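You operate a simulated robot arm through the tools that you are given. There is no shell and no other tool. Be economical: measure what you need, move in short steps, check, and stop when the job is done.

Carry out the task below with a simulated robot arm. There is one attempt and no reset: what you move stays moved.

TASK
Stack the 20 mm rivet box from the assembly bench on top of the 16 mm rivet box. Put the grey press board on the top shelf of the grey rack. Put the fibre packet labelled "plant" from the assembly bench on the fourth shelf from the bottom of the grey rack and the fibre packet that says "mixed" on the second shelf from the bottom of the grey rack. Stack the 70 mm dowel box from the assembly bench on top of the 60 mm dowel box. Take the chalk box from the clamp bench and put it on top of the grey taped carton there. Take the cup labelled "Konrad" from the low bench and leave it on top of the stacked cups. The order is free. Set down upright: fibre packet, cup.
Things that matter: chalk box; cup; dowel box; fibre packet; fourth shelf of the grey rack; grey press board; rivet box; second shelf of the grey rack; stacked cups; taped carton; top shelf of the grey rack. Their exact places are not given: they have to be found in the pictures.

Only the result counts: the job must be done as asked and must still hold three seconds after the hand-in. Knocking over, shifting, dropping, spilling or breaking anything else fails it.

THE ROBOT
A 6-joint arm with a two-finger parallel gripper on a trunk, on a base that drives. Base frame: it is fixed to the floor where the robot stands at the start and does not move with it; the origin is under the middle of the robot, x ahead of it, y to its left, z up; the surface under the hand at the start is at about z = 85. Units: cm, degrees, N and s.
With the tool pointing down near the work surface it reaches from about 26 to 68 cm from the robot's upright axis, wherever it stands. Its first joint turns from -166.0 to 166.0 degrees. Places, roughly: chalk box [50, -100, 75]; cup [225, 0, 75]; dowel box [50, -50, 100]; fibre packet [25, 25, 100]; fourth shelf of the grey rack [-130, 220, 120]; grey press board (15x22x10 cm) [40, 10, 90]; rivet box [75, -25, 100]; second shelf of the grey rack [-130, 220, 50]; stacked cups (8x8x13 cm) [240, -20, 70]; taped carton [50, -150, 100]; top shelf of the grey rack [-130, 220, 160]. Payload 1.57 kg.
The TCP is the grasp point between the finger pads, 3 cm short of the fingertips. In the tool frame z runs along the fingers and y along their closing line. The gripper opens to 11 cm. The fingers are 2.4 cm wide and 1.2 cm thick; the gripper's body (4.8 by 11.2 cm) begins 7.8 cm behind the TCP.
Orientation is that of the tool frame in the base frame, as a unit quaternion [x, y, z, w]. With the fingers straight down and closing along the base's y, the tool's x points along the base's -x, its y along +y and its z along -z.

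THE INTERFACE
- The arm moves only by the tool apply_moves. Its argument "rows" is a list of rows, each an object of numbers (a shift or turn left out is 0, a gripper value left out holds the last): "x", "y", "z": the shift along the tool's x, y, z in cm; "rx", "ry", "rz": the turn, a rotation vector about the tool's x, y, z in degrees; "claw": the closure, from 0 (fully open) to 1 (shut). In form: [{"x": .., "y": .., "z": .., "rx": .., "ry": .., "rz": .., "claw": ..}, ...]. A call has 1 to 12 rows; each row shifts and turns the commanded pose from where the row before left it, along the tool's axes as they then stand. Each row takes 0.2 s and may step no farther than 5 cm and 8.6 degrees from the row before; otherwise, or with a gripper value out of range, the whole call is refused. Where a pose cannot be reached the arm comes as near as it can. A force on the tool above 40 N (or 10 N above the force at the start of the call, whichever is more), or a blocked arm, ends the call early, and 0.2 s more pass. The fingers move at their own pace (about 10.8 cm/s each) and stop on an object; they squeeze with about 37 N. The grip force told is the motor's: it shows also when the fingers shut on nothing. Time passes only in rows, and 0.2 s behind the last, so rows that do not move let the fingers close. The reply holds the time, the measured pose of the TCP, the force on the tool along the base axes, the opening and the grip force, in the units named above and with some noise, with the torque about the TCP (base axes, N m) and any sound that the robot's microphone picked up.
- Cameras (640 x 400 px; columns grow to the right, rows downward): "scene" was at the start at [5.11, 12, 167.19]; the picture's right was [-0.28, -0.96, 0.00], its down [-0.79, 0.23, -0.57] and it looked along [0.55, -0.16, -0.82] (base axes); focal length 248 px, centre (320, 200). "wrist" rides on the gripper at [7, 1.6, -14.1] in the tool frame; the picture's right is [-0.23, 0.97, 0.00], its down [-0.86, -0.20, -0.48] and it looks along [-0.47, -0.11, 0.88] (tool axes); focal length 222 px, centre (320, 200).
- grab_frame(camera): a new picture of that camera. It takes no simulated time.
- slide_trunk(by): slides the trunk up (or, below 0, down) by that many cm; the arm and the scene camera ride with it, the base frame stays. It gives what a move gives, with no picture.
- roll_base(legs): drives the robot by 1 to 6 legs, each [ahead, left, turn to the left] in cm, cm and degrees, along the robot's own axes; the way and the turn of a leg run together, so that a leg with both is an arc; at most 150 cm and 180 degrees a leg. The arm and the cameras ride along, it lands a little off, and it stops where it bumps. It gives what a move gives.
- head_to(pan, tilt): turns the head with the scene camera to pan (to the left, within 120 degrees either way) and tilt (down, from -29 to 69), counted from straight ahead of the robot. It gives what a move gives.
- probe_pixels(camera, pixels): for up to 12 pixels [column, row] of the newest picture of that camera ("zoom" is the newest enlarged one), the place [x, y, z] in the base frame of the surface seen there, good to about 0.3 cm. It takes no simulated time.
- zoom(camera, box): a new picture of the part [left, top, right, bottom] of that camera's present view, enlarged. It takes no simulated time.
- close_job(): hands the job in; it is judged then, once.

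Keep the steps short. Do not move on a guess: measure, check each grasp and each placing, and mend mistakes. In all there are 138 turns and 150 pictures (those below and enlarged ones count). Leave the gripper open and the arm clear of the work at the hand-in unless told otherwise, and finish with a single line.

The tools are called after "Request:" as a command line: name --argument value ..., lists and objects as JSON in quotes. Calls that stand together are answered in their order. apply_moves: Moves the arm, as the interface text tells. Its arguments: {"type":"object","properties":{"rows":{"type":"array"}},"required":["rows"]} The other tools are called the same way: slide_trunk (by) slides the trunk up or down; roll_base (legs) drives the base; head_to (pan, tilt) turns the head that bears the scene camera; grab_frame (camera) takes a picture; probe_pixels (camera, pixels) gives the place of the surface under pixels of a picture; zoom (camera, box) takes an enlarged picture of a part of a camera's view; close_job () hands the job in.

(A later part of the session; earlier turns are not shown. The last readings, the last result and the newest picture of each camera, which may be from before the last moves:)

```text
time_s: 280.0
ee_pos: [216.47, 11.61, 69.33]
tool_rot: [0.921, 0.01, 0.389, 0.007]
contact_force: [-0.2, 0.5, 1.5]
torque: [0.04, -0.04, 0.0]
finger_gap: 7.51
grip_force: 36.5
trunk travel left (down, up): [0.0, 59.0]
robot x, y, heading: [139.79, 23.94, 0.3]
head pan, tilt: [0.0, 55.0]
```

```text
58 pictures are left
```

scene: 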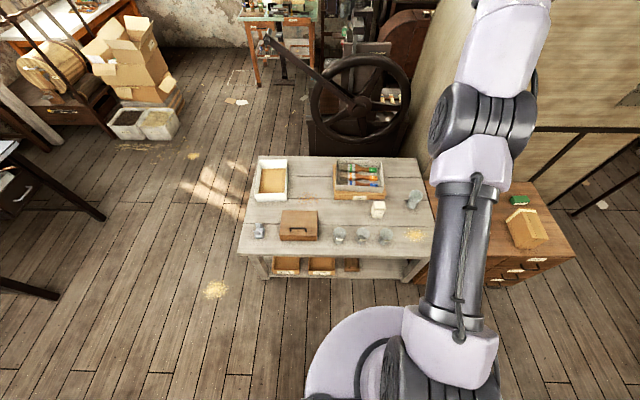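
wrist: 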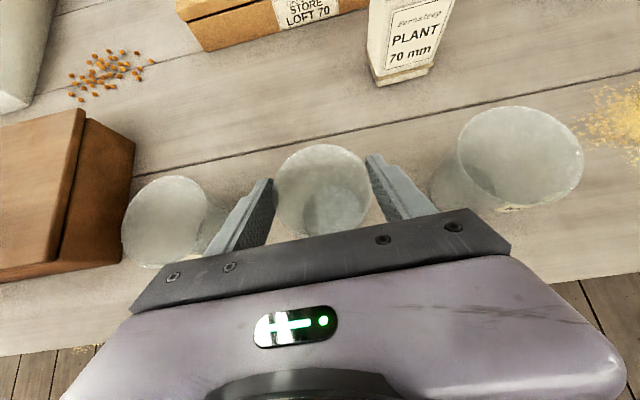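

Gripped at 7.5 cm. Lift 20 with the trunk and look at the stack.

Request:
slide_trunk --by 20

Request:
grab_frame --camera "wrist"

Request:
zoom --camera "wrist" --box '[390, 0, 560, 130]'

```text
time_s: 282.1
ee_pos: [216.32, 11.6, 89.3]
tool_rot: [0.922, 0.011, 0.387, 0.005]
contact_force: [0.5, -0.3, -0.6]
torque: [0.01, 0.03, -0.02]
finger_gap: 7.51
grip_force: 37.0
trunk travel left (down, up): [-20.0, 39.0]
robot x, y, heading: [140.0, 24.33, 0.1]
head pan, tilt: [0.0, 55.0]
```

```text
57 pictures are left
```

wrist: 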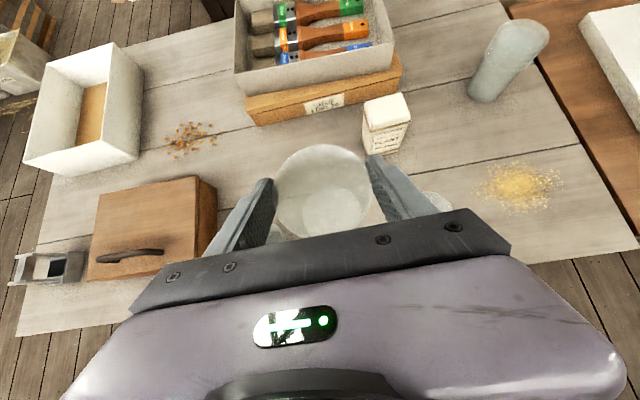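

```text
3.08 times, centred on (475, 65) of wrist
```

zoom: 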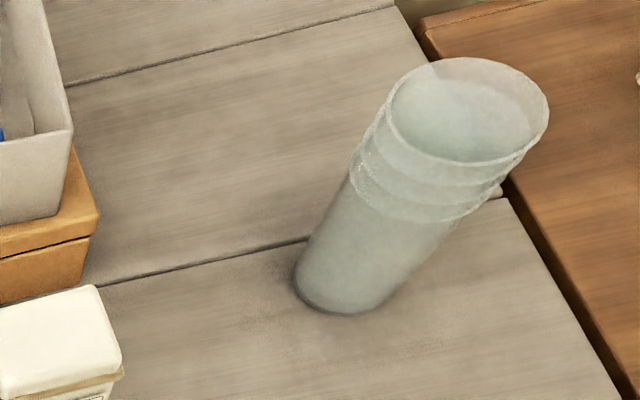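

Request:
probe_pixels --camera "zoom" --pixels '[[289, 283], [345, 319], [300, 300], [395, 300], [384, 95], [552, 105], [468, 54], [350, 312], [305, 250]]'

Request:
zoom --camera "scene" --box '[370, 170, 450, 230]'

```text
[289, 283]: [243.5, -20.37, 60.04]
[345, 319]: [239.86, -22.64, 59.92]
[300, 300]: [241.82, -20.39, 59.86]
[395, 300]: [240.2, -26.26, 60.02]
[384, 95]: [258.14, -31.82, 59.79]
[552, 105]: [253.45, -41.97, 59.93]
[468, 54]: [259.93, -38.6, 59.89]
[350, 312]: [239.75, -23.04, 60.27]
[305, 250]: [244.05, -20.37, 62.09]
```

```text
6.67 times, centred on (410, 200) of scene
```

zoom: 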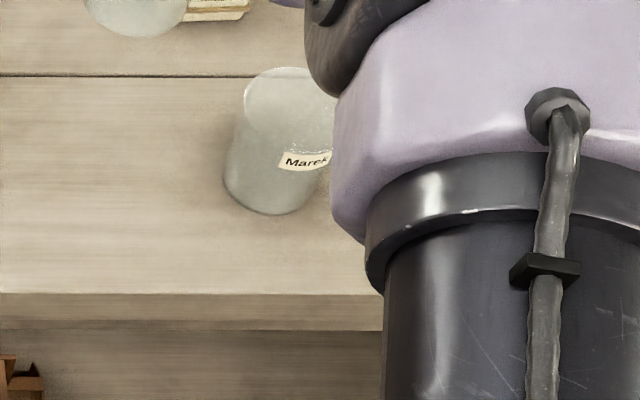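

Stack of three nested cups, centre ≈(242.6,-23.2), rim z≈73. Move toward it, stopping short to re-measure.

Request:
roll_base --legs '[[14, -34.8, 0]]'

Request:
grab_frame --camera "wrist"

Request:
zoom --camera "wrist" --box '[260, 50, 400, 190]'

```text
time_s: 284.5
ee_pos: [230.3, -23.13, 89.33]
tool_rot: [0.922, 0.008, 0.387, 0.005]
contact_force: [0.7, -0.1, -0.7]
torque: [0.02, -0.02, 0.01]
finger_gap: 7.52
grip_force: 36.7
trunk travel left (down, up): [-20.0, 39.0]
robot x, y, heading: [153.9, -9.99, -0.4]
head pan, tilt: [0.0, 55.0]
```

```text
54 pictures are left
```

wrist: 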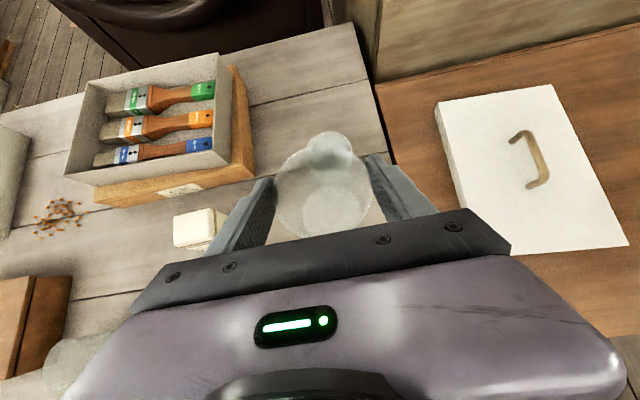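

```text
2.86 times, centred on (330, 120) of wrist
```

zoom: 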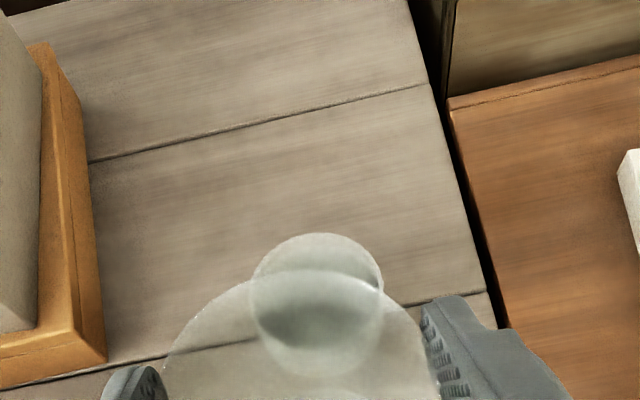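

Request:
probe_pixels --camera "zoom" --pixels '[[250, 285], [386, 285], [318, 231], [318, 325], [318, 300]]'

```text
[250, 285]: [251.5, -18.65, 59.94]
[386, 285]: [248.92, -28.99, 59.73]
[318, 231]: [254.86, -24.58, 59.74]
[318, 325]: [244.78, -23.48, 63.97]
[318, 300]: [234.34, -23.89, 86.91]
```

Stack centre ≈(242.6,-24.1). Move 11.8 forward, 0.95 right.

Request:
roll_base --legs '[[11.8, -0.9, 0]]'

Request:
grab_frame --camera "wrist"

Request:
zoom --camera "wrist" --box '[240, 100, 400, 260]'

```text
time_s: 285.7
ee_pos: [241.93, -23.78, 89.2]
tool_rot: [0.922, 0.008, 0.387, 0.007]
contact_force: [0.2, 0.4, 0.2]
torque: [-0.01, -0.03, 0.0]
finger_gap: 7.49
grip_force: 37.0
trunk travel left (down, up): [-20.0, 39.0]
robot x, y, heading: [165.39, -11.18, 0.0]
head pan, tilt: [0.0, 55.0]
```

```text
52 pictures are left
```

wrist: 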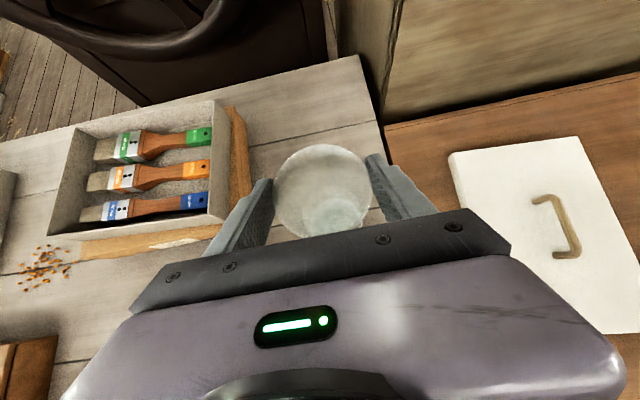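

```text
2.50 times, centred on (320, 180) of wrist
```

zoom: 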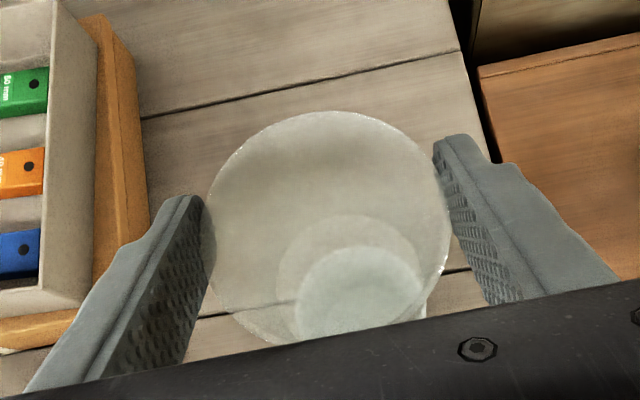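

Need to disambiguate the circles; look from the scene camera.

Request:
head_to --pan -8 --tilt 50

Request:
grab_frame --camera "scene"

```text
time_s: 286.4
ee_pos: [241.87, -23.89, 89.26]
tool_rot: [0.922, 0.008, 0.387, 0.006]
contact_force: [-0.6, 0.3, -0.6]
torque: [0.02, 0.0, 0.04]
finger_gap: 7.5
grip_force: 37.2
trunk travel left (down, up): [-20.0, 39.0]
robot x, y, heading: [165.69, -11.14, -0.3]
head pan, tilt: [-8.0, 50.0]
```

```text
50 pictures are left
```

scene: 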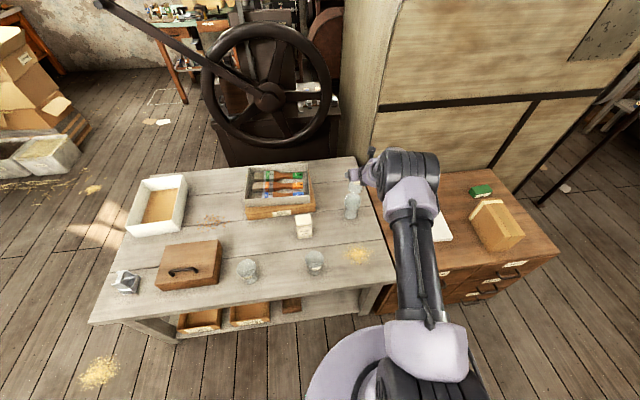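

Request:
zoom --camera "scene" --box '[325, 160, 395, 225]'

```text
6.15 times, centred on (360, 192) of scene
```

zoom: 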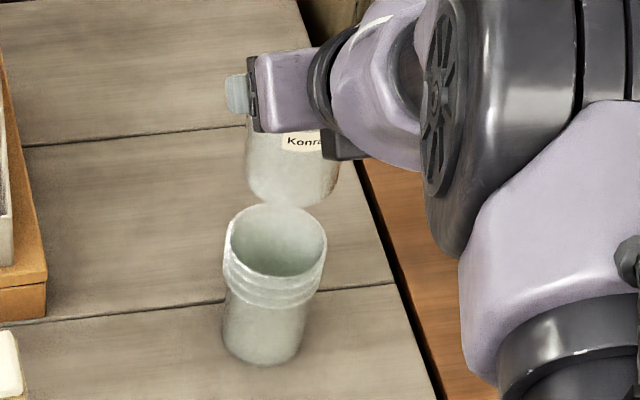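

From the scene view Konrad sits ~0.8 too far in +x and ~0.6 too far in −y. Correct and recheck.

Request:
apply_moves --rows '[{"x": -0.56, "z": -0.57, "y": -0.5}]'

Request:
slide_trunk --by -4.5

Request:
zoom --camera "scene" --box '[330, 160, 385, 220]'

Request:
zoom --camera "wrist" --box '[260, 130, 380, 250]'

```text
time_s: 286.8
ee_pos: [240.98, -23.3, 89.29]
tool_rot: [0.921, 0.007, 0.389, 0.007]
contact_force: [0.2, -0.3, -0.4]
torque: [0.02, -0.03, -0.02]
finger_gap: 7.48
grip_force: 37.9
trunk travel left (down, up): [-20.0, 39.0]
robot x, y, heading: [165.57, -10.83, -0.1]
head pan, tilt: [-8.0, 50.0]
```

```text
time_s: 287.7
ee_pos: [240.96, -23.33, 84.88]
tool_rot: [0.921, 0.008, 0.389, 0.006]
contact_force: [0.5, 0.0, -0.1]
torque: [0.03, -0.01, 0.0]
finger_gap: 7.49
grip_force: 37.1
trunk travel left (down, up): [-15.5, 43.5]
robot x, y, heading: [165.78, -11.22, -0.1]
head pan, tilt: [-8.0, 50.0]
```

```text
6.67 times, centred on (358, 190) of scene
```

zoom: 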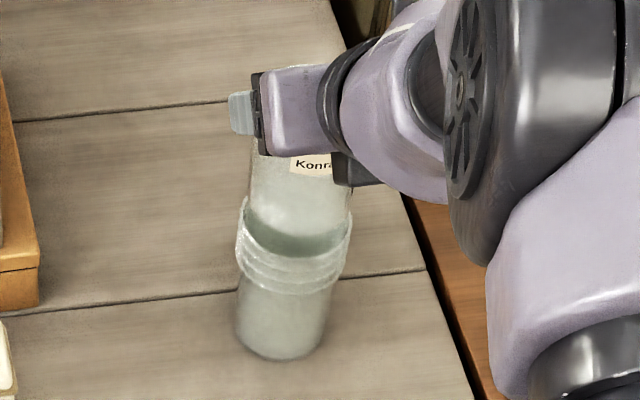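

```text
3.33 times, centred on (320, 190) of wrist
```

zoom: 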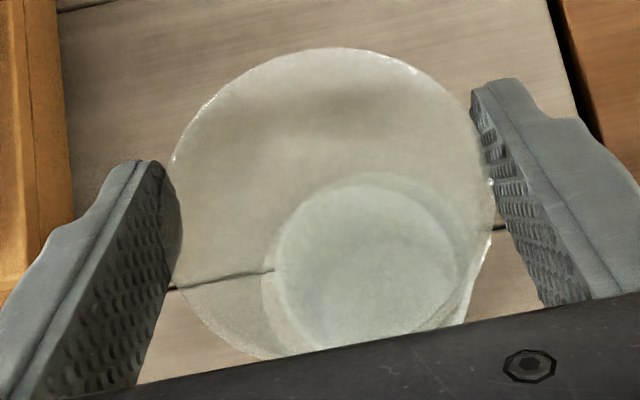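

Nearly concentric. Fine-correct +x 0.3, +y 0.25, then lower in steps.

Request:
apply_moves --rows '[{"x": 0.21, "z": 0.21, "y": -0.25}]'

Request:
slide_trunk --by -3.5

Request:
zoom --camera "scene" --box '[330, 160, 385, 220]'

```text
time_s: 288.1
ee_pos: [241.32, -23.09, 84.86]
tool_rot: [0.921, 0.008, 0.388, 0.007]
contact_force: [0.0, 0.6, -0.2]
torque: [0.01, 0.0, 0.02]
finger_gap: 7.51
grip_force: 37.0
trunk travel left (down, up): [-15.5, 43.5]
robot x, y, heading: [166.03, -11.0, -0.2]
head pan, tilt: [-8.0, 50.0]
```

```text
time_s: 288.9
ee_pos: [241.39, -23.06, 81.5]
tool_rot: [0.922, 0.008, 0.388, 0.006]
contact_force: [1.1, -0.2, 4.9]
torque: [-0.05, -0.1, -0.01]
finger_gap: 7.5
grip_force: 37.1
trunk travel left (down, up): [-12.0, 47.0]
robot x, y, heading: [165.52, -11.25, -0.0]
head pan, tilt: [-8.0, 50.0]
```

```text
6.67 times, centred on (358, 190) of scene
```

zoom: 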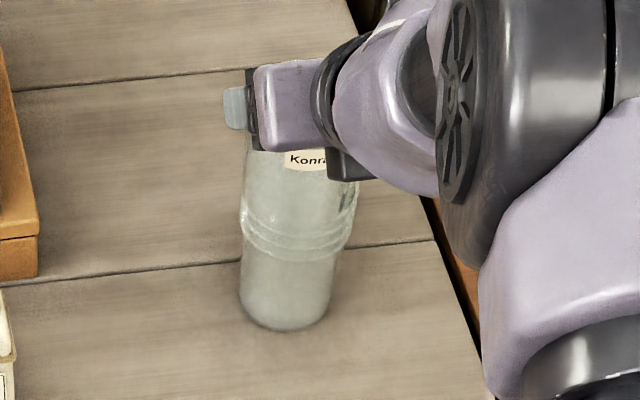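

Light contact (4.9 N) with +x push. Raise slightly, shift +x 0.3, lower again.

Request:
apply_moves --rows '[{"x": 0.4, "z": -0.39}, {"x": 0.21, "z": 0.21}, {"x": -0.36, "z": 0.35}, {"x": -0.29, "z": 0.28}]'

Request:
zoom --camera "wrist" --box '[260, 130, 380, 250]'

```text
time_s: 289.9
ee_pos: [241.46, -23.12, 81.35]
tool_rot: [0.92, 0.008, 0.391, 0.007]
contact_force: [-1.5, 2.0, 23.8]
torque: [0.11, 0.24, -0.02]
finger_gap: 7.51
grip_force: 37.3
trunk travel left (down, up): [-12.0, 47.0]
robot x, y, heading: [165.59, -10.72, -0.3]
head pan, tilt: [-8.0, 50.0]
```

```text
3.33 times, centred on (320, 190) of wrist
```

zoom: 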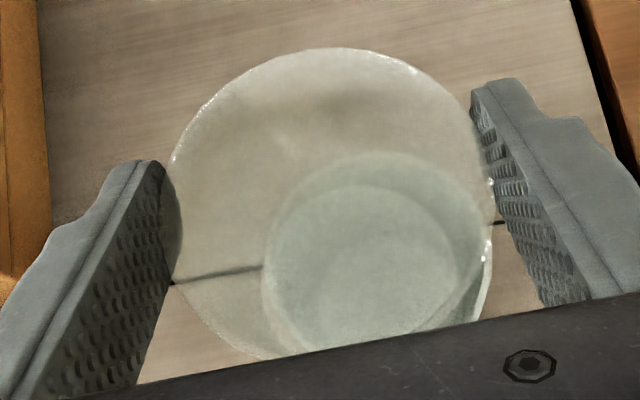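

Base sits ~0.6 too far −x relative to the rim. Lift 1, shift +x 0.6, −y 0.25, lower.

Request:
apply_moves --rows '[{"x": 0.72, "z": -0.7}, {"x": 0.42, "z": 0.43, "y": 0.2}, {"x": -0.36, "z": 0.35}, {"x": -0.36, "z": 0.35}, {"x": -0.36, "z": 0.35}]'

Request:
zoom --camera "wrist" --box '[260, 130, 380, 250]'

```text
time_s: 291.1
ee_pos: [242.25, -23.27, 80.97]
tool_rot: [0.92, 0.007, 0.392, 0.008]
contact_force: [0.1, -1.3, 36.8]
torque: [-0.13, -0.3, 0.16]
finger_gap: 7.57
grip_force: 37.2
trunk travel left (down, up): [-12.0, 47.0]
robot x, y, heading: [165.37, -10.97, -0.1]
head pan, tilt: [-8.0, 50.0]
```

```text
3.33 times, centred on (320, 190) of wrist
```

zoom: 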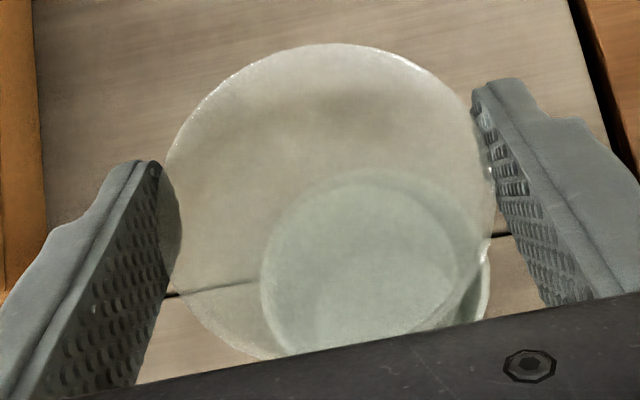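

Blocked vertically with no lateral force: the cup rests on the stack's top. Relieve the force slightly and check.

Request:
apply_moves --rows '[{"x": 0.2, "z": -0.2}]'

Request:
apply_moves --rows '[{"x": 0.1, "z": -0.1, "y": 0.15}]'

Request:
zoom --camera "scene" --box '[330, 160, 385, 220]'

```text
time_s: 291.5
ee_pos: [242.09, -23.41, 81.01]
tool_rot: [0.92, 0.006, 0.391, 0.007]
contact_force: [5.3, -1.2, 28.5]
torque: [-0.09, -0.8, 0.02]
finger_gap: 7.48
grip_force: 37.0
trunk travel left (down, up): [-12.0, 47.0]
robot x, y, heading: [165.84, -11.16, -0.1]
head pan, tilt: [-8.0, 50.0]
```

```text
time_s: 291.9
ee_pos: [242.13, -23.45, 80.97]
tool_rot: [0.921, 0.007, 0.389, 0.007]
contact_force: [3.8, 3.3, 24.4]
torque: [0.42, -0.51, 0.01]
finger_gap: 7.47
grip_force: 36.9
trunk travel left (down, up): [-12.0, 47.0]
robot x, y, heading: [165.69, -10.82, 0.1]
head pan, tilt: [-8.0, 50.0]
```

```text
6.67 times, centred on (358, 190) of scene
```

zoom: 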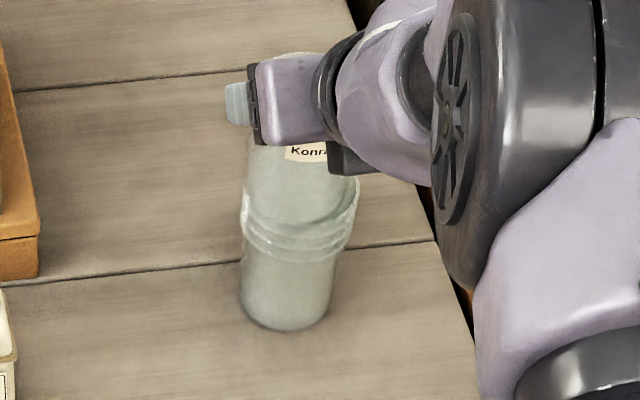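

Request:
apply_moves --rows '[{"x": 0.43, "z": -0.42}]'

Request:
zoom --camera "wrist" --box '[260, 130, 380, 250]'

```text
time_s: 292.3
ee_pos: [242.06, -23.59, 81.05]
tool_rot: [0.923, 0.008, 0.385, 0.007]
contact_force: [0.1, 0.3, -0.4]
torque: [0.01, 0.04, 0.0]
finger_gap: 7.5
grip_force: 36.8
trunk travel left (down, up): [-12.0, 47.0]
robot x, y, heading: [165.32, -11.33, -0.1]
head pan, tilt: [-8.0, 50.0]
```

```text
3.33 times, centred on (320, 190) of wrist
```

zoom: 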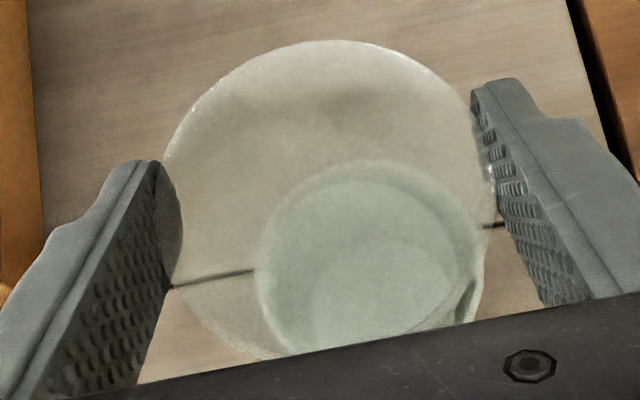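

Force is zero right at the top of the stack. Press lightly once (0.2) and release.

Request:
apply_moves --rows '[{"x": -0.12, "z": 0.12}, {"claw": 0.15}, {"claw": 0.15}, {"claw": 0.15}]'

Request:
zoom --camera "scene" --box '[330, 160, 385, 220]'

Request:
zoom --camera "wrist" --box '[260, 130, 380, 250]'

```text
time_s: 293.3
ee_pos: [242.25, -23.57, 81.36]
tool_rot: [0.922, 0.007, 0.387, 0.007]
contact_force: [-0.9, 0.1, 0.6]
torque: [-0.02, -0.01, 0.05]
finger_gap: 9.35
grip_force: 0.0
trunk travel left (down, up): [-12.0, 47.0]
robot x, y, heading: [165.83, -11.21, -0.2]
head pan, tilt: [-8.0, 50.0]
```

```text
6.67 times, centred on (358, 190) of scene
```

zoom: 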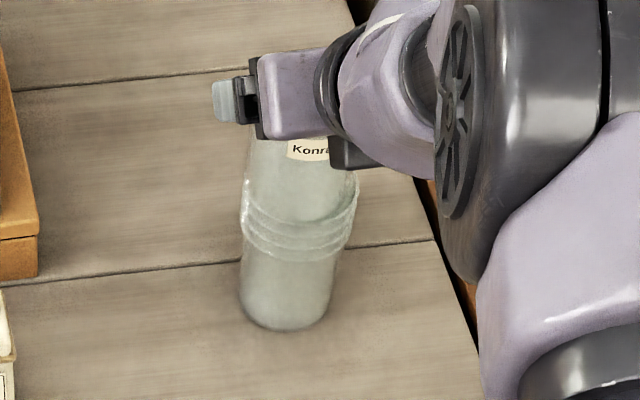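

```text
3.33 times, centred on (320, 190) of wrist
```

zoom: 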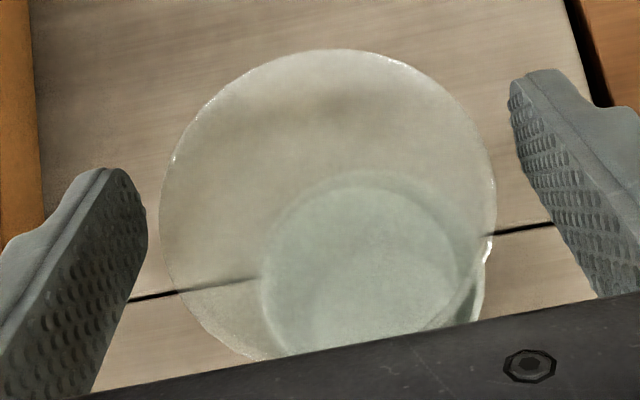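

Cup stands on the stack. Withdraw straight up with the trunk.

Request:
slide_trunk --by 14

Request:
roll_base --legs '[[-25, 0, 0]]'

Request:
grab_frame --camera "wrist"

```text
time_s: 295.0
ee_pos: [242.19, -23.46, 95.22]
tool_rot: [0.922, 0.007, 0.388, 0.007]
contact_force: [0.2, -0.2, 0.7]
torque: [0.02, 0.01, -0.01]
finger_gap: 9.34
grip_force: 0.1
trunk travel left (down, up): [-26.0, 33.0]
robot x, y, heading: [165.35, -11.05, -0.2]
head pan, tilt: [-8.0, 50.0]
```

```text
time_s: 296.8
ee_pos: [217.39, -23.72, 95.4]
tool_rot: [0.922, 0.005, 0.388, 0.008]
contact_force: [-0.7, 0.4, -0.5]
torque: [0.02, 0.01, 0.01]
finger_gap: 9.33
grip_force: 0.0
trunk travel left (down, up): [-26.0, 33.0]
robot x, y, heading: [140.72, -11.05, -0.1]
head pan, tilt: [-8.0, 50.0]
```

```text
39 pictures are left
```

wrist: 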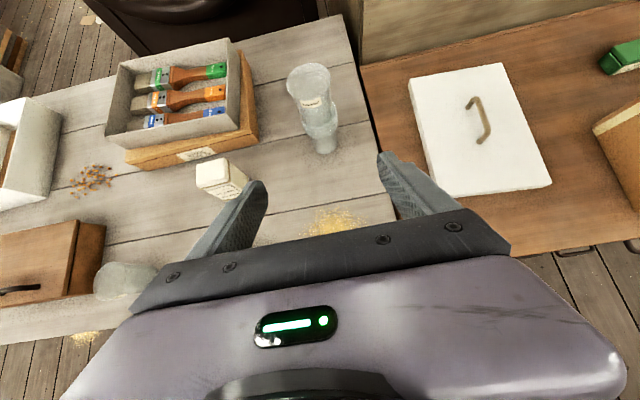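

Konrad stands well on top. Raise, turn to face the assembly bench from its far side.

Request:
slide_trunk --by 28

Request:
roll_base --legs '[[5, 0, 0], [0, 0, -180], [0, 45, 0]]'

Request:
head_to --pan 0 --tilt 55

Request:
grab_frame --camera "scene"

```text
time_s: 299.6
ee_pos: [217.49, -23.81, 123.26]
tool_rot: [0.922, 0.005, 0.388, 0.008]
contact_force: [-0.3, 0.1, -0.1]
torque: [0.0, -0.01, 0.0]
finger_gap: 9.36
grip_force: 0.1
trunk travel left (down, up): [-54.0, 5.0]
robot x, y, heading: [140.58, -11.05, -0.1]
head pan, tilt: [-8.0, 50.0]
```

```text
time_s: 310.3
ee_pos: [67.35, -39.19, 123.35]
tool_rot: [0.017, 0.921, 0.017, -0.388]
contact_force: [0.7, -0.1, -0.7]
torque: [0.0, 0.0, -0.03]
finger_gap: 9.37
grip_force: 0.0
trunk travel left (down, up): [-54.0, 5.0]
robot x, y, heading: [143.31, -55.75, 176.7]
head pan, tilt: [-8.0, 50.0]
```

```text
time_s: 311.0
ee_pos: [67.44, -39.37, 123.26]
tool_rot: [0.018, 0.922, 0.018, -0.387]
contact_force: [0.4, 0.1, 0.4]
torque: [-0.01, 0.02, 0.0]
finger_gap: 9.3
grip_force: 0.1
trunk travel left (down, up): [-54.0, 5.0]
robot x, y, heading: [142.96, -56.03, 176.6]
head pan, tilt: [0.0, 55.0]
```

```text
38 pictures are left
```

scene: 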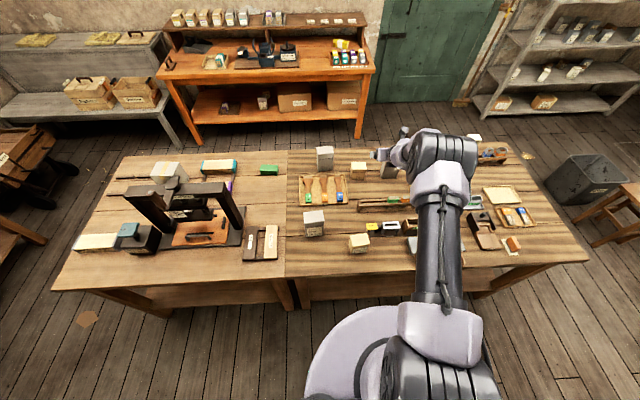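

Request:
zoom --camera "scene" --box '[290, 130, 390, 260]'

Request:
probe_pixels --camera "zoom" --pixels '[[315, 355], [255, 270], [290, 95], [385, 115], [420, 115]]'

Request:
zoom --camera "scene" --box '[100, 145, 290, 265]'

Request:
probe_pixels --camera "zoom" --pixels '[[205, 75], [250, 75], [165, 70], [395, 65], [370, 105], [540, 85], [565, 75], [340, 230], [60, 330], [520, 75], [230, 110]]'

```text
3.08 times, centred on (340, 195) of scene
```

zoom: 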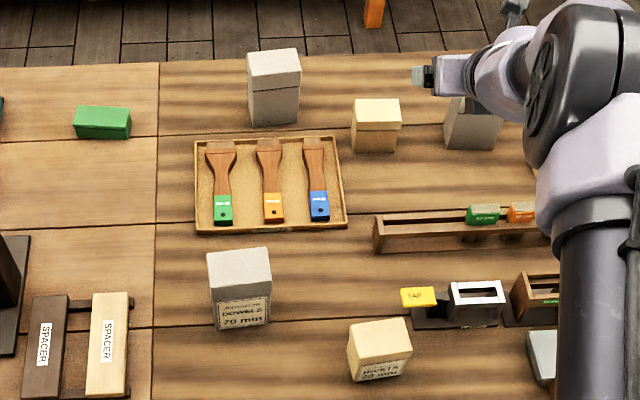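

```text
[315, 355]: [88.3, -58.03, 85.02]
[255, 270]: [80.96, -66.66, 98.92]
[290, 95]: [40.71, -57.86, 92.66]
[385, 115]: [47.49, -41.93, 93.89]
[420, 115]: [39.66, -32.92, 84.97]
```

```text
3.33 times, centred on (195, 205) of scene
```

zoom: 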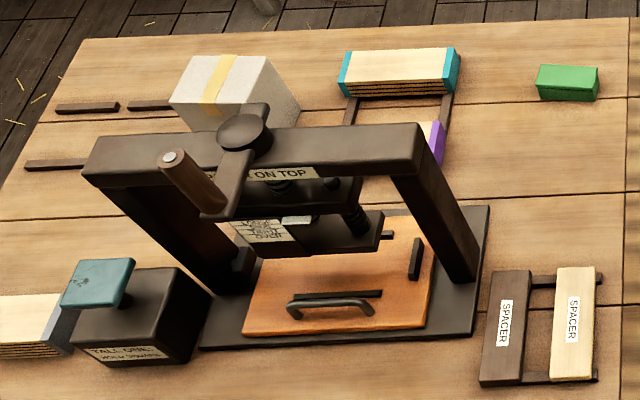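

```text
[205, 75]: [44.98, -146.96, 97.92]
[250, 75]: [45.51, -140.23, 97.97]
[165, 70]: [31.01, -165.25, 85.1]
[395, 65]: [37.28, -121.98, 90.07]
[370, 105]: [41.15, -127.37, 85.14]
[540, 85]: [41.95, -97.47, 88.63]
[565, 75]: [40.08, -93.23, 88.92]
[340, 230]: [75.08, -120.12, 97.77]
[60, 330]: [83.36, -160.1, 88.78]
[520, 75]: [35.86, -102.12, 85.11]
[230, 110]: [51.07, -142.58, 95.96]
```

Labels confirmed: RIVETS 20 mm and DOWELS 70 mm. Measure their corners (and the 60 mm dowel box).

Request:
probe_pixels --camera "scene" --pixels '[[351, 238], [365.5, 235], [368, 242], [353.5, 246], [305, 213.5], [321, 211.5], [322.5, 223], [306, 226.5], [318, 148.5], [332, 147], [333, 155], [318.5, 157.5]]'

Request:
probe_pixels --camera "scene" --pixels '[[360, 165], [352, 164], [365, 168], [268, 168], [313, 235], [358, 251], [357, 239], [314, 218], [326, 152], [390, 228]]'

```text
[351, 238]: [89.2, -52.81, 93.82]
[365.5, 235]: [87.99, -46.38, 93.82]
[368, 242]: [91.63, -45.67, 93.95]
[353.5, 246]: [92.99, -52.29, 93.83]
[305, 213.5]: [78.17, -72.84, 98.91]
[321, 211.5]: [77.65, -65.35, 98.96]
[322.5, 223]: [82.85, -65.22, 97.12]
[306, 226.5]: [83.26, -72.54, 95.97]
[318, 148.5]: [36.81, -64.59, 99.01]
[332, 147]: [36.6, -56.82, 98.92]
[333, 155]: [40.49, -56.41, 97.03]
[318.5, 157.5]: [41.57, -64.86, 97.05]
```

```text
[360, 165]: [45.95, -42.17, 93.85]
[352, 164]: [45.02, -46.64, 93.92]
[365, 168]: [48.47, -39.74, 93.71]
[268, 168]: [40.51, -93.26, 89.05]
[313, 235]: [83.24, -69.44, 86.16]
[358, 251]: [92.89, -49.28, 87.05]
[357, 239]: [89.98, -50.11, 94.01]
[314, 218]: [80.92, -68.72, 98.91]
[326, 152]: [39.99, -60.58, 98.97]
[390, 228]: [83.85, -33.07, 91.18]
```

All reachable from this side. Position above the 20 mm rivet box (centre (90.4,-49.3), yaw ≈10°).

Request:
roll_base --legs '[[0, 0, 13.3], [-25.7, -3.5, 0]]'

Request:
apply_moves --rows '[{"claw": 0}, {"claw": 0}]'

Request:
slide_trunk --by -18

Request:
grab_frame --camera "wrist"

```text
time_s: 313.7
ee_pos: [90.33, -48.98, 123.42]
tool_rot: [-0.087, 0.918, -0.027, -0.387]
contact_force: [0.5, 0.6, 0.0]
torque: [0.03, 0.03, -0.01]
finger_gap: 9.37
grip_force: 0.0
trunk travel left (down, up): [-54.0, 5.0]
robot x, y, heading: [167.74, -48.03, -170.3]
head pan, tilt: [0.0, 55.0]
```

```text
time_s: 314.3
ee_pos: [90.34, -49.0, 123.36]
tool_rot: [-0.087, 0.917, -0.027, -0.388]
contact_force: [0.8, -0.5, 0.0]
torque: [-0.02, 0.01, 0.0]
finger_gap: 11.01
grip_force: 0.0
trunk travel left (down, up): [-54.0, 5.0]
robot x, y, heading: [167.86, -47.85, -170.3]
head pan, tilt: [0.0, 55.0]
```

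```text
time_s: 316.3
ee_pos: [90.14, -48.96, 105.3]
tool_rot: [-0.087, 0.918, -0.027, -0.387]
contact_force: [0.2, 0.8, 0.8]
torque: [-0.01, -0.06, -0.03]
finger_gap: 10.99
grip_force: 0.0
trunk travel left (down, up): [-36.0, 23.0]
robot x, y, heading: [168.2, -48.07, -170.3]
head pan, tilt: [0.0, 55.0]
```

```text
35 pictures are left
```

wrist: 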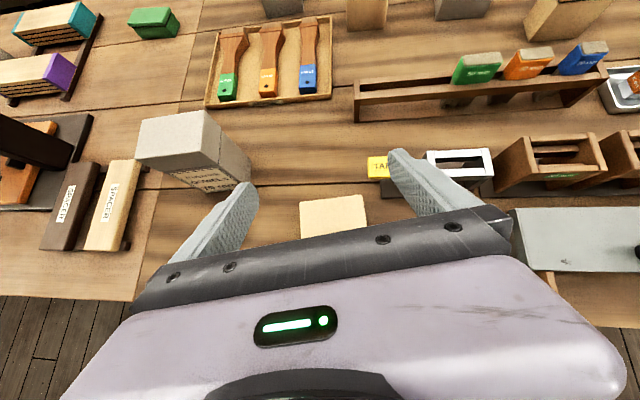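

Request:
probe_pixels --camera "wrist" --pixels '[[303, 206], [360, 199], [364, 222], [333, 212], [370, 165], [385, 178], [514, 212], [520, 260], [245, 180], [427, 160]]'

```text
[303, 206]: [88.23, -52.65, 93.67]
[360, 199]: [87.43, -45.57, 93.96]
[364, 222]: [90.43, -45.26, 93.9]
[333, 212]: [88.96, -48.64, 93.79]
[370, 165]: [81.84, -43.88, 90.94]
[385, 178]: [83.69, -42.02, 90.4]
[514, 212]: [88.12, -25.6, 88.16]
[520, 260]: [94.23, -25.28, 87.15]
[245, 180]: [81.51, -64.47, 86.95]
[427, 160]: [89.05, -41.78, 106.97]
```

Aligned; TAP item is clear of the fingers. Descend 14.3 and close.

Request:
slide_trunk --by -14.3

Request:
apply_moves --rows '[{"claw": 1}, {"claw": 1}, {"claw": 1}, {"claw": 1}]'

Request:
slide_trunk --by 20

Request:
grab_frame --camera "wrist"

```text
time_s: 318.0
ee_pos: [90.18, -48.96, 91.1]
tool_rot: [-0.086, 0.917, -0.026, -0.387]
contact_force: [0.4, 0.2, -0.5]
torque: [0.02, 0.0, -0.03]
finger_gap: 11.0
grip_force: 0.0
trunk travel left (down, up): [-21.7, 37.3]
robot x, y, heading: [168.27, -48.33, -170.4]
head pan, tilt: [0.0, 55.0]
```

```text
time_s: 319.0
ee_pos: [90.17, -49.14, 91.12]
tool_rot: [-0.087, 0.917, -0.027, -0.388]
contact_force: [-0.3, -0.1, 2.3]
torque: [-0.31, 0.21, -0.05]
finger_gap: 8.01
grip_force: 36.9
trunk travel left (down, up): [-21.7, 37.3]
robot x, y, heading: [168.17, -48.11, -170.3]
head pan, tilt: [0.0, 55.0]
```

```text
time_s: 321.1
ee_pos: [90.21, -48.93, 111.01]
tool_rot: [-0.087, 0.917, -0.027, -0.388]
contact_force: [0.0, 0.3, -4.0]
torque: [-0.03, -0.04, 0.0]
finger_gap: 8.03
grip_force: 36.5
trunk travel left (down, up): [-41.7, 17.3]
robot x, y, heading: [168.07, -48.17, -170.3]
head pan, tilt: [0.0, 55.0]
```

```text
34 pictures are left
```

wrist: 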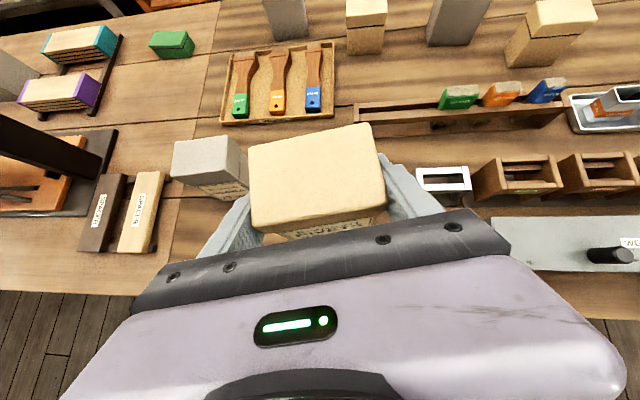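

Held (8.0). Measure the 16 mm box from this view at (560,20).

Request:
probe_pixels --camera "wrist" --pixels '[[534, 6], [590, 4], [592, 20], [535, 26], [532, 36], [596, 23], [560, 14], [540, 33]]'

```text
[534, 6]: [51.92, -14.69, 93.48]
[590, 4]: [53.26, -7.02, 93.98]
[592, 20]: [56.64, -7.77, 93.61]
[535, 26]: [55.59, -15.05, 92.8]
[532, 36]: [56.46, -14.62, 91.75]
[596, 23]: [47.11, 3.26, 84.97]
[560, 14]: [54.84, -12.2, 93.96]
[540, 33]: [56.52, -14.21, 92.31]
```

16 mm box centre (54.3,-11.1), yaw −10°. Turn and drive above it.

Request:
roll_base --legs '[[0, 0, -20.4], [41.8, -2.9, 0]]'

Request:
grab_frame --camera "wrist"

Request:
head_to --pan -10 --tilt 55

Request:
grab_frame --camera "scene"

```text
time_s: 324.8
ee_pos: [54.24, -12.48, 110.95]
tool_rot: [0.072, 0.919, 0.04, -0.386]
contact_force: [-0.2, 0.0, -4.1]
torque: [-0.01, 0.01, 0.02]
finger_gap: 8.01
grip_force: 37.0
trunk travel left (down, up): [-41.7, 17.3]
robot x, y, heading: [127.83, -37.63, 170.1]
head pan, tilt: [0.0, 55.0]
```

```text
33 pictures are left
```

wrist: 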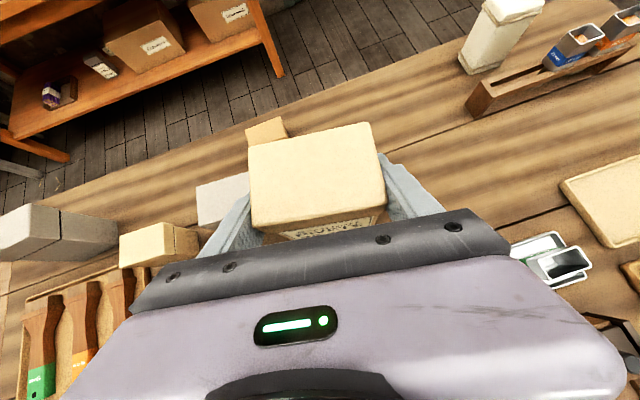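

```text
time_s: 325.5
ee_pos: [54.37, -12.44, 111.03]
tool_rot: [0.073, 0.919, 0.041, -0.386]
contact_force: [-0.3, 0.0, -3.4]
torque: [0.01, 0.0, 0.0]
finger_gap: 8.0
grip_force: 36.8
trunk travel left (down, up): [-41.7, 17.3]
robot x, y, heading: [127.97, -38.09, 169.9]
head pan, tilt: [-10.0, 55.0]
```

```text
32 pictures are left
```

scene: 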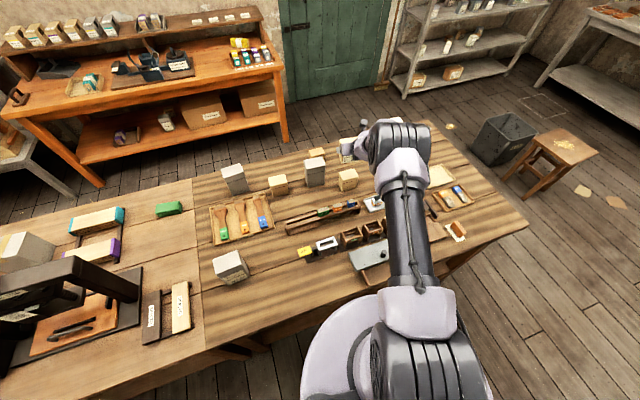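

Request:
probe_pixels --camera "scene" --pixels '[[342, 174], [354, 172], [356, 178], [341, 181], [348, 176], [348, 187]]'

Request:
zoom --camera "scene" --box '[310, 130, 390, 200]'

Request:
probe_pixels --camera "zoom" --pixels '[[250, 235], [350, 225], [365, 262], [265, 280], [305, 250], [300, 130], [250, 120]]'

```text
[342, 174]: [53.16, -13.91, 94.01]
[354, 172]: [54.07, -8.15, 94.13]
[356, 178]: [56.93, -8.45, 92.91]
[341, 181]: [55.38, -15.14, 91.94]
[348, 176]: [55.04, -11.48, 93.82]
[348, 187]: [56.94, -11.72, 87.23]
```

```text
5.71 times, centred on (350, 165) of scene
```

zoom: 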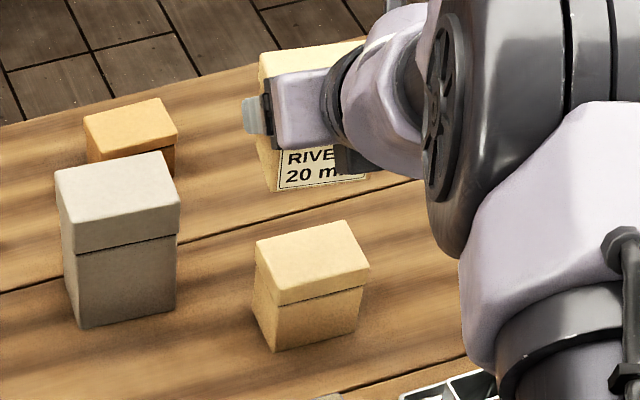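

```text
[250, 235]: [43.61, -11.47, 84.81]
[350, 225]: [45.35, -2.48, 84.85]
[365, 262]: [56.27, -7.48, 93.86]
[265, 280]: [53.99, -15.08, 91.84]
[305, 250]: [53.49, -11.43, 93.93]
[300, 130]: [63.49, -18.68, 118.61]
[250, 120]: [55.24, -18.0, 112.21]
```

Shift +y 1.25 and lower onto the 16 mm box.

Request:
apply_moves --rows '[{"y": 0.65}, {"y": 0.6}]'

Request:
slide_trunk --by -10.2

Request:
zoom --camera "scene" --box '[310, 130, 390, 200]'

```text
time_s: 326.1
ee_pos: [54.66, -11.28, 111.14]
tool_rot: [0.072, 0.919, 0.04, -0.386]
contact_force: [0.4, -0.8, -4.3]
torque: [0.02, -0.06, 0.0]
finger_gap: 8.0
grip_force: 36.9
trunk travel left (down, up): [-41.7, 17.3]
robot x, y, heading: [127.91, -38.1, 169.9]
head pan, tilt: [-10.0, 55.0]
```

```text
time_s: 327.5
ee_pos: [54.54, -11.23, 100.76]
tool_rot: [0.074, 0.919, 0.041, -0.386]
contact_force: [-1.0, 0.3, -3.3]
torque: [0.06, 0.03, -0.03]
finger_gap: 7.99
grip_force: 37.2
trunk travel left (down, up): [-31.5, 27.5]
robot x, y, heading: [128.17, -37.82, 170.3]
head pan, tilt: [-10.0, 55.0]
```

```text
5.71 times, centred on (350, 165) of scene
```

zoom: 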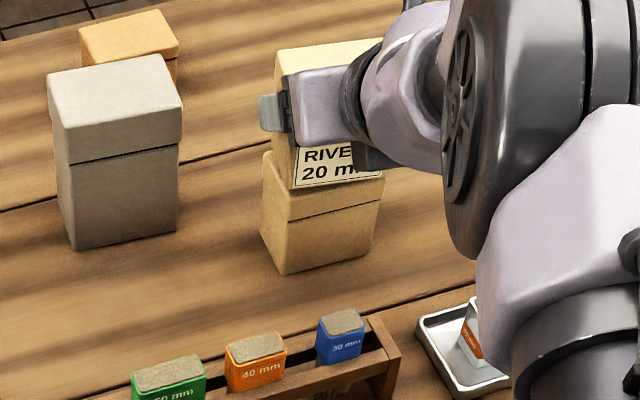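

Request:
probe_pixels --camera "zoom" --pixels '[[300, 180], [375, 168], [330, 176], [330, 205], [300, 213], [370, 195], [290, 70], [360, 55], [268, 160], [283, 140]]'

```text
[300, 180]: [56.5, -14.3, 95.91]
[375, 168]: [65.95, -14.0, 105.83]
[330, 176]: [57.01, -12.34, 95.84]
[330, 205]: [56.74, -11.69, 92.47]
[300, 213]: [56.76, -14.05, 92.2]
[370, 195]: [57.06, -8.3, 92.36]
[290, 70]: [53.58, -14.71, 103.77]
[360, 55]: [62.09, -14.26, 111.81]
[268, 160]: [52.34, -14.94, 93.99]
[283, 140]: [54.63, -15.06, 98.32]
```

Faces align within 0.3 cm. Lower the last bit.

Request:
slide_trunk --by -0.5

Request:
slide_trunk --by -0.4

```text
time_s: 328.0
ee_pos: [54.69, -11.25, 100.39]
tool_rot: [0.072, 0.919, 0.04, -0.386]
contact_force: [1.6, 0.2, -3.9]
torque: [0.0, -0.02, 0.01]
finger_gap: 8.02
grip_force: 36.9
trunk travel left (down, up): [-31.0, 28.0]
robot x, y, heading: [127.8, -38.08, 170.2]
head pan, tilt: [-10.0, 55.0]
```

```text
time_s: 328.5
ee_pos: [54.63, -11.2, 100.12]
tool_rot: [0.072, 0.918, 0.04, -0.387]
contact_force: [-1.6, 1.4, 3.9]
torque: [-0.26, 0.27, -0.08]
finger_gap: 8.0
grip_force: 36.5
trunk travel left (down, up): [-30.6, 28.4]
robot x, y, heading: [128.1, -37.76, 169.8]
head pan, tilt: [-10.0, 55.0]
```

Contact. Release, lift straight up, and drive above the 70 mm dowel box.

Request:
apply_moves --rows '[{"claw": 0}, {"claw": 0}, {"claw": 0}]'

Request:
slide_trunk --by 25

Request:
roll_base --legs '[[0, 0, 13.4], [-27.3, 41.6, 0]]'

Request:
grab_frame --camera "wrist"

```text
time_s: 329.3
ee_pos: [54.58, -11.22, 99.91]
tool_rot: [0.073, 0.919, 0.041, -0.385]
contact_force: [-0.4, -0.6, 0.4]
torque: [0.02, -0.05, -0.01]
finger_gap: 10.99
grip_force: 0.1
trunk travel left (down, up): [-30.6, 28.4]
robot x, y, heading: [128.13, -38.19, 170.2]
head pan, tilt: [-10.0, 55.0]
```

```text
time_s: 331.9
ee_pos: [54.62, -11.33, 124.9]
tool_rot: [0.072, 0.919, 0.04, -0.385]
contact_force: [-0.1, -0.1, 0.5]
torque: [-0.03, -0.03, -0.02]
finger_gap: 10.99
grip_force: 0.1
trunk travel left (down, up): [-55.6, 3.4]
robot x, y, heading: [127.44, -38.28, 170.0]
head pan, tilt: [-10.0, 55.0]
```

```text
time_s: 335.7
ee_pos: [80.13, -69.28, 124.97]
tool_rot: [-0.04, 0.921, -0.007, -0.388]
contact_force: [0.5, 0.3, -0.4]
torque: [0.03, 0.0, 0.01]
finger_gap: 10.99
grip_force: 0.1
trunk travel left (down, up): [-55.6, 3.4]
robot x, y, heading: [157.83, -77.4, -175.6]
head pan, tilt: [-10.0, 55.0]
```

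```text
29 pictures are left
```

wrist: 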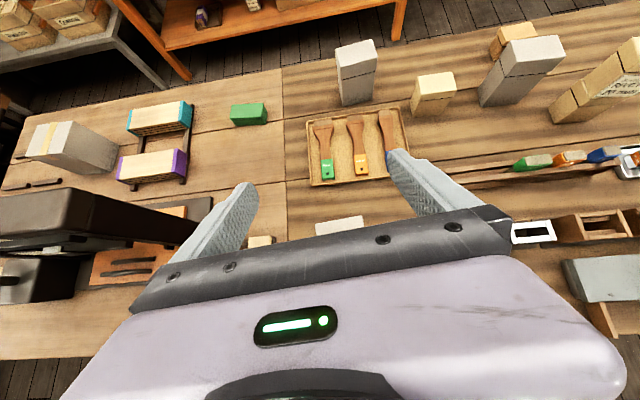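

Request:
probe_pixels --camera "wrist" --pixels '[[318, 222], [340, 219], [362, 216], [318, 230], [258, 241], [165, 250], [340, 50], [375, 42], [376, 68], [341, 74], [358, 57], [248, 112]]'

```text
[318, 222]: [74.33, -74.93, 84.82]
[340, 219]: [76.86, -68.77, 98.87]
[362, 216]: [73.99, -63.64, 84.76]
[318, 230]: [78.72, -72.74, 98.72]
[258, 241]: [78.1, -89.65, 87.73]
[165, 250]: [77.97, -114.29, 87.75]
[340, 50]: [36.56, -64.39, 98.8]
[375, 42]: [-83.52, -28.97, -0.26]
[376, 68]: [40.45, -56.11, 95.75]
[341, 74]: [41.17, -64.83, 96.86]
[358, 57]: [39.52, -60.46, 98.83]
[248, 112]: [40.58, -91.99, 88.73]
```

Aligned. Descend to z≈94.5, close, lift.

Request:
slide_trunk --by -30.5

Request:
apply_moves --rows '[{"claw": 1}, {"claw": 1}, {"claw": 1}, {"claw": 1}]'

Request:
slide_trunk --by 31

Request:
grab_frame --camera "wrist"

```text
time_s: 338.7
ee_pos: [80.17, -69.25, 94.38]
tool_rot: [-0.04, 0.921, -0.007, -0.387]
contact_force: [0.0, -0.2, 0.0]
torque: [-0.02, 0.0, 0.02]
finger_gap: 11.0
grip_force: 0.1
trunk travel left (down, up): [-25.1, 33.9]
robot x, y, heading: [157.37, -77.29, -176.0]
head pan, tilt: [-10.0, 55.0]
```

```text
time_s: 339.7
ee_pos: [80.1, -69.16, 94.46]
tool_rot: [-0.04, 0.921, -0.006, -0.388]
contact_force: [-2.1, 1.3, 3.6]
torque: [-0.2, 0.13, -0.05]
finger_gap: 9.0
grip_force: 36.8
trunk travel left (down, up): [-25.1, 33.9]
robot x, y, heading: [157.6, -77.28, -175.9]
head pan, tilt: [-10.0, 55.0]
```

```text
time_s: 342.8
ee_pos: [80.13, -69.29, 125.34]
tool_rot: [-0.039, 0.921, -0.007, -0.388]
contact_force: [0.6, 0.2, -3.7]
torque: [0.01, -0.02, -0.02]
finger_gap: 9.0
grip_force: 36.6
trunk travel left (down, up): [-56.1, 2.9]
robot x, y, heading: [157.68, -77.25, -176.0]
head pan, tilt: [-10.0, 55.0]
```

```text
28 pictures are left
```

wrist: 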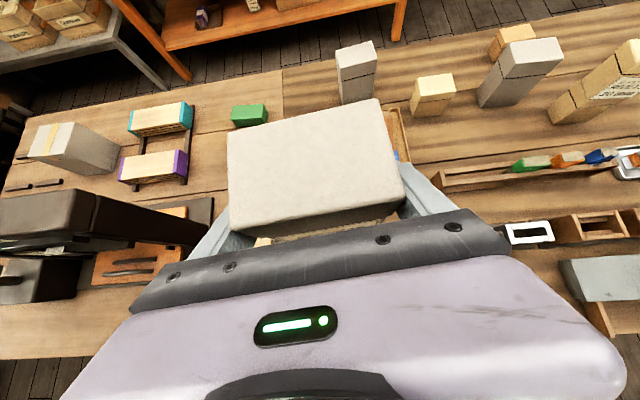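

Held (9.0). Extend the arm 8 cm (up-forward), then drive above the 60 mm box at (39.3,-60.7).

Request:
apply_moves --rows '[{"x": 4}, {"x": 4}, {"x": 4}]'

Request:
roll_base --legs '[[0, 0, -5], [33, -1.3, 0]]'

Request:
grab_frame --camera "wrist"

Request:
head_to --pan 5 --tilt 50

Request:
grab_frame --camera "scene"

```text
time_s: 343.6
ee_pos: [71.79, -70.04, 133.82]
tool_rot: [-0.04, 0.922, -0.008, -0.386]
contact_force: [-0.5, -0.5, -3.1]
torque: [0.0, -0.07, -0.02]
finger_gap: 8.98
grip_force: 36.5
trunk travel left (down, up): [-56.1, 2.9]
robot x, y, heading: [157.61, -77.12, -175.7]
head pan, tilt: [-10.0, 55.0]
```

```text
time_s: 346.3
ee_pos: [40.25, -59.94, 133.98]
tool_rot: [0.004, 0.922, 0.012, -0.387]
contact_force: [0.1, -0.2, -3.6]
torque: [0.03, -0.02, -0.02]
finger_gap: 9.0
grip_force: 37.0
trunk travel left (down, up): [-56.1, 2.9]
robot x, y, heading: [124.96, -75.39, 178.6]
head pan, tilt: [-10.0, 55.0]
```

```text
27 pictures are left
```

wrist: 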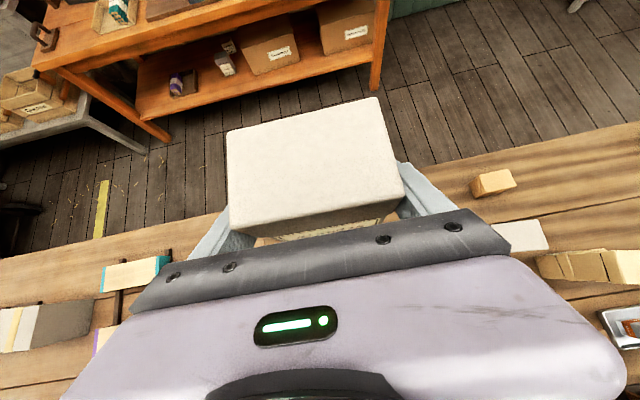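

```text
time_s: 347.0
ee_pos: [40.41, -59.86, 133.87]
tool_rot: [0.003, 0.922, 0.011, -0.387]
contact_force: [0.1, 0.6, -3.5]
torque: [-0.03, -0.05, -0.03]
finger_gap: 8.97
grip_force: 37.1
trunk travel left (down, up): [-56.1, 2.9]
robot x, y, heading: [124.98, -75.3, 178.5]
head pan, tilt: [5.0, 50.0]
```

```text
26 pictures are left
```

scene: 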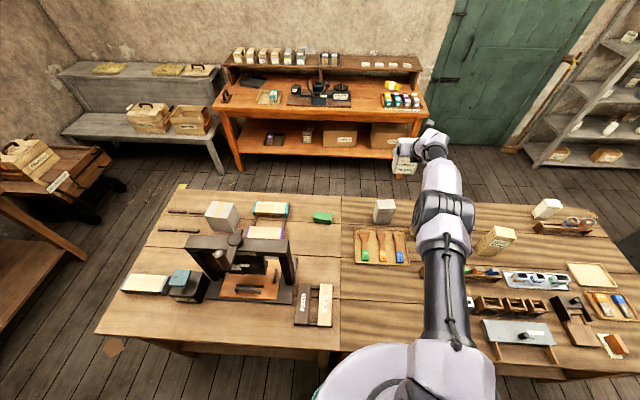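

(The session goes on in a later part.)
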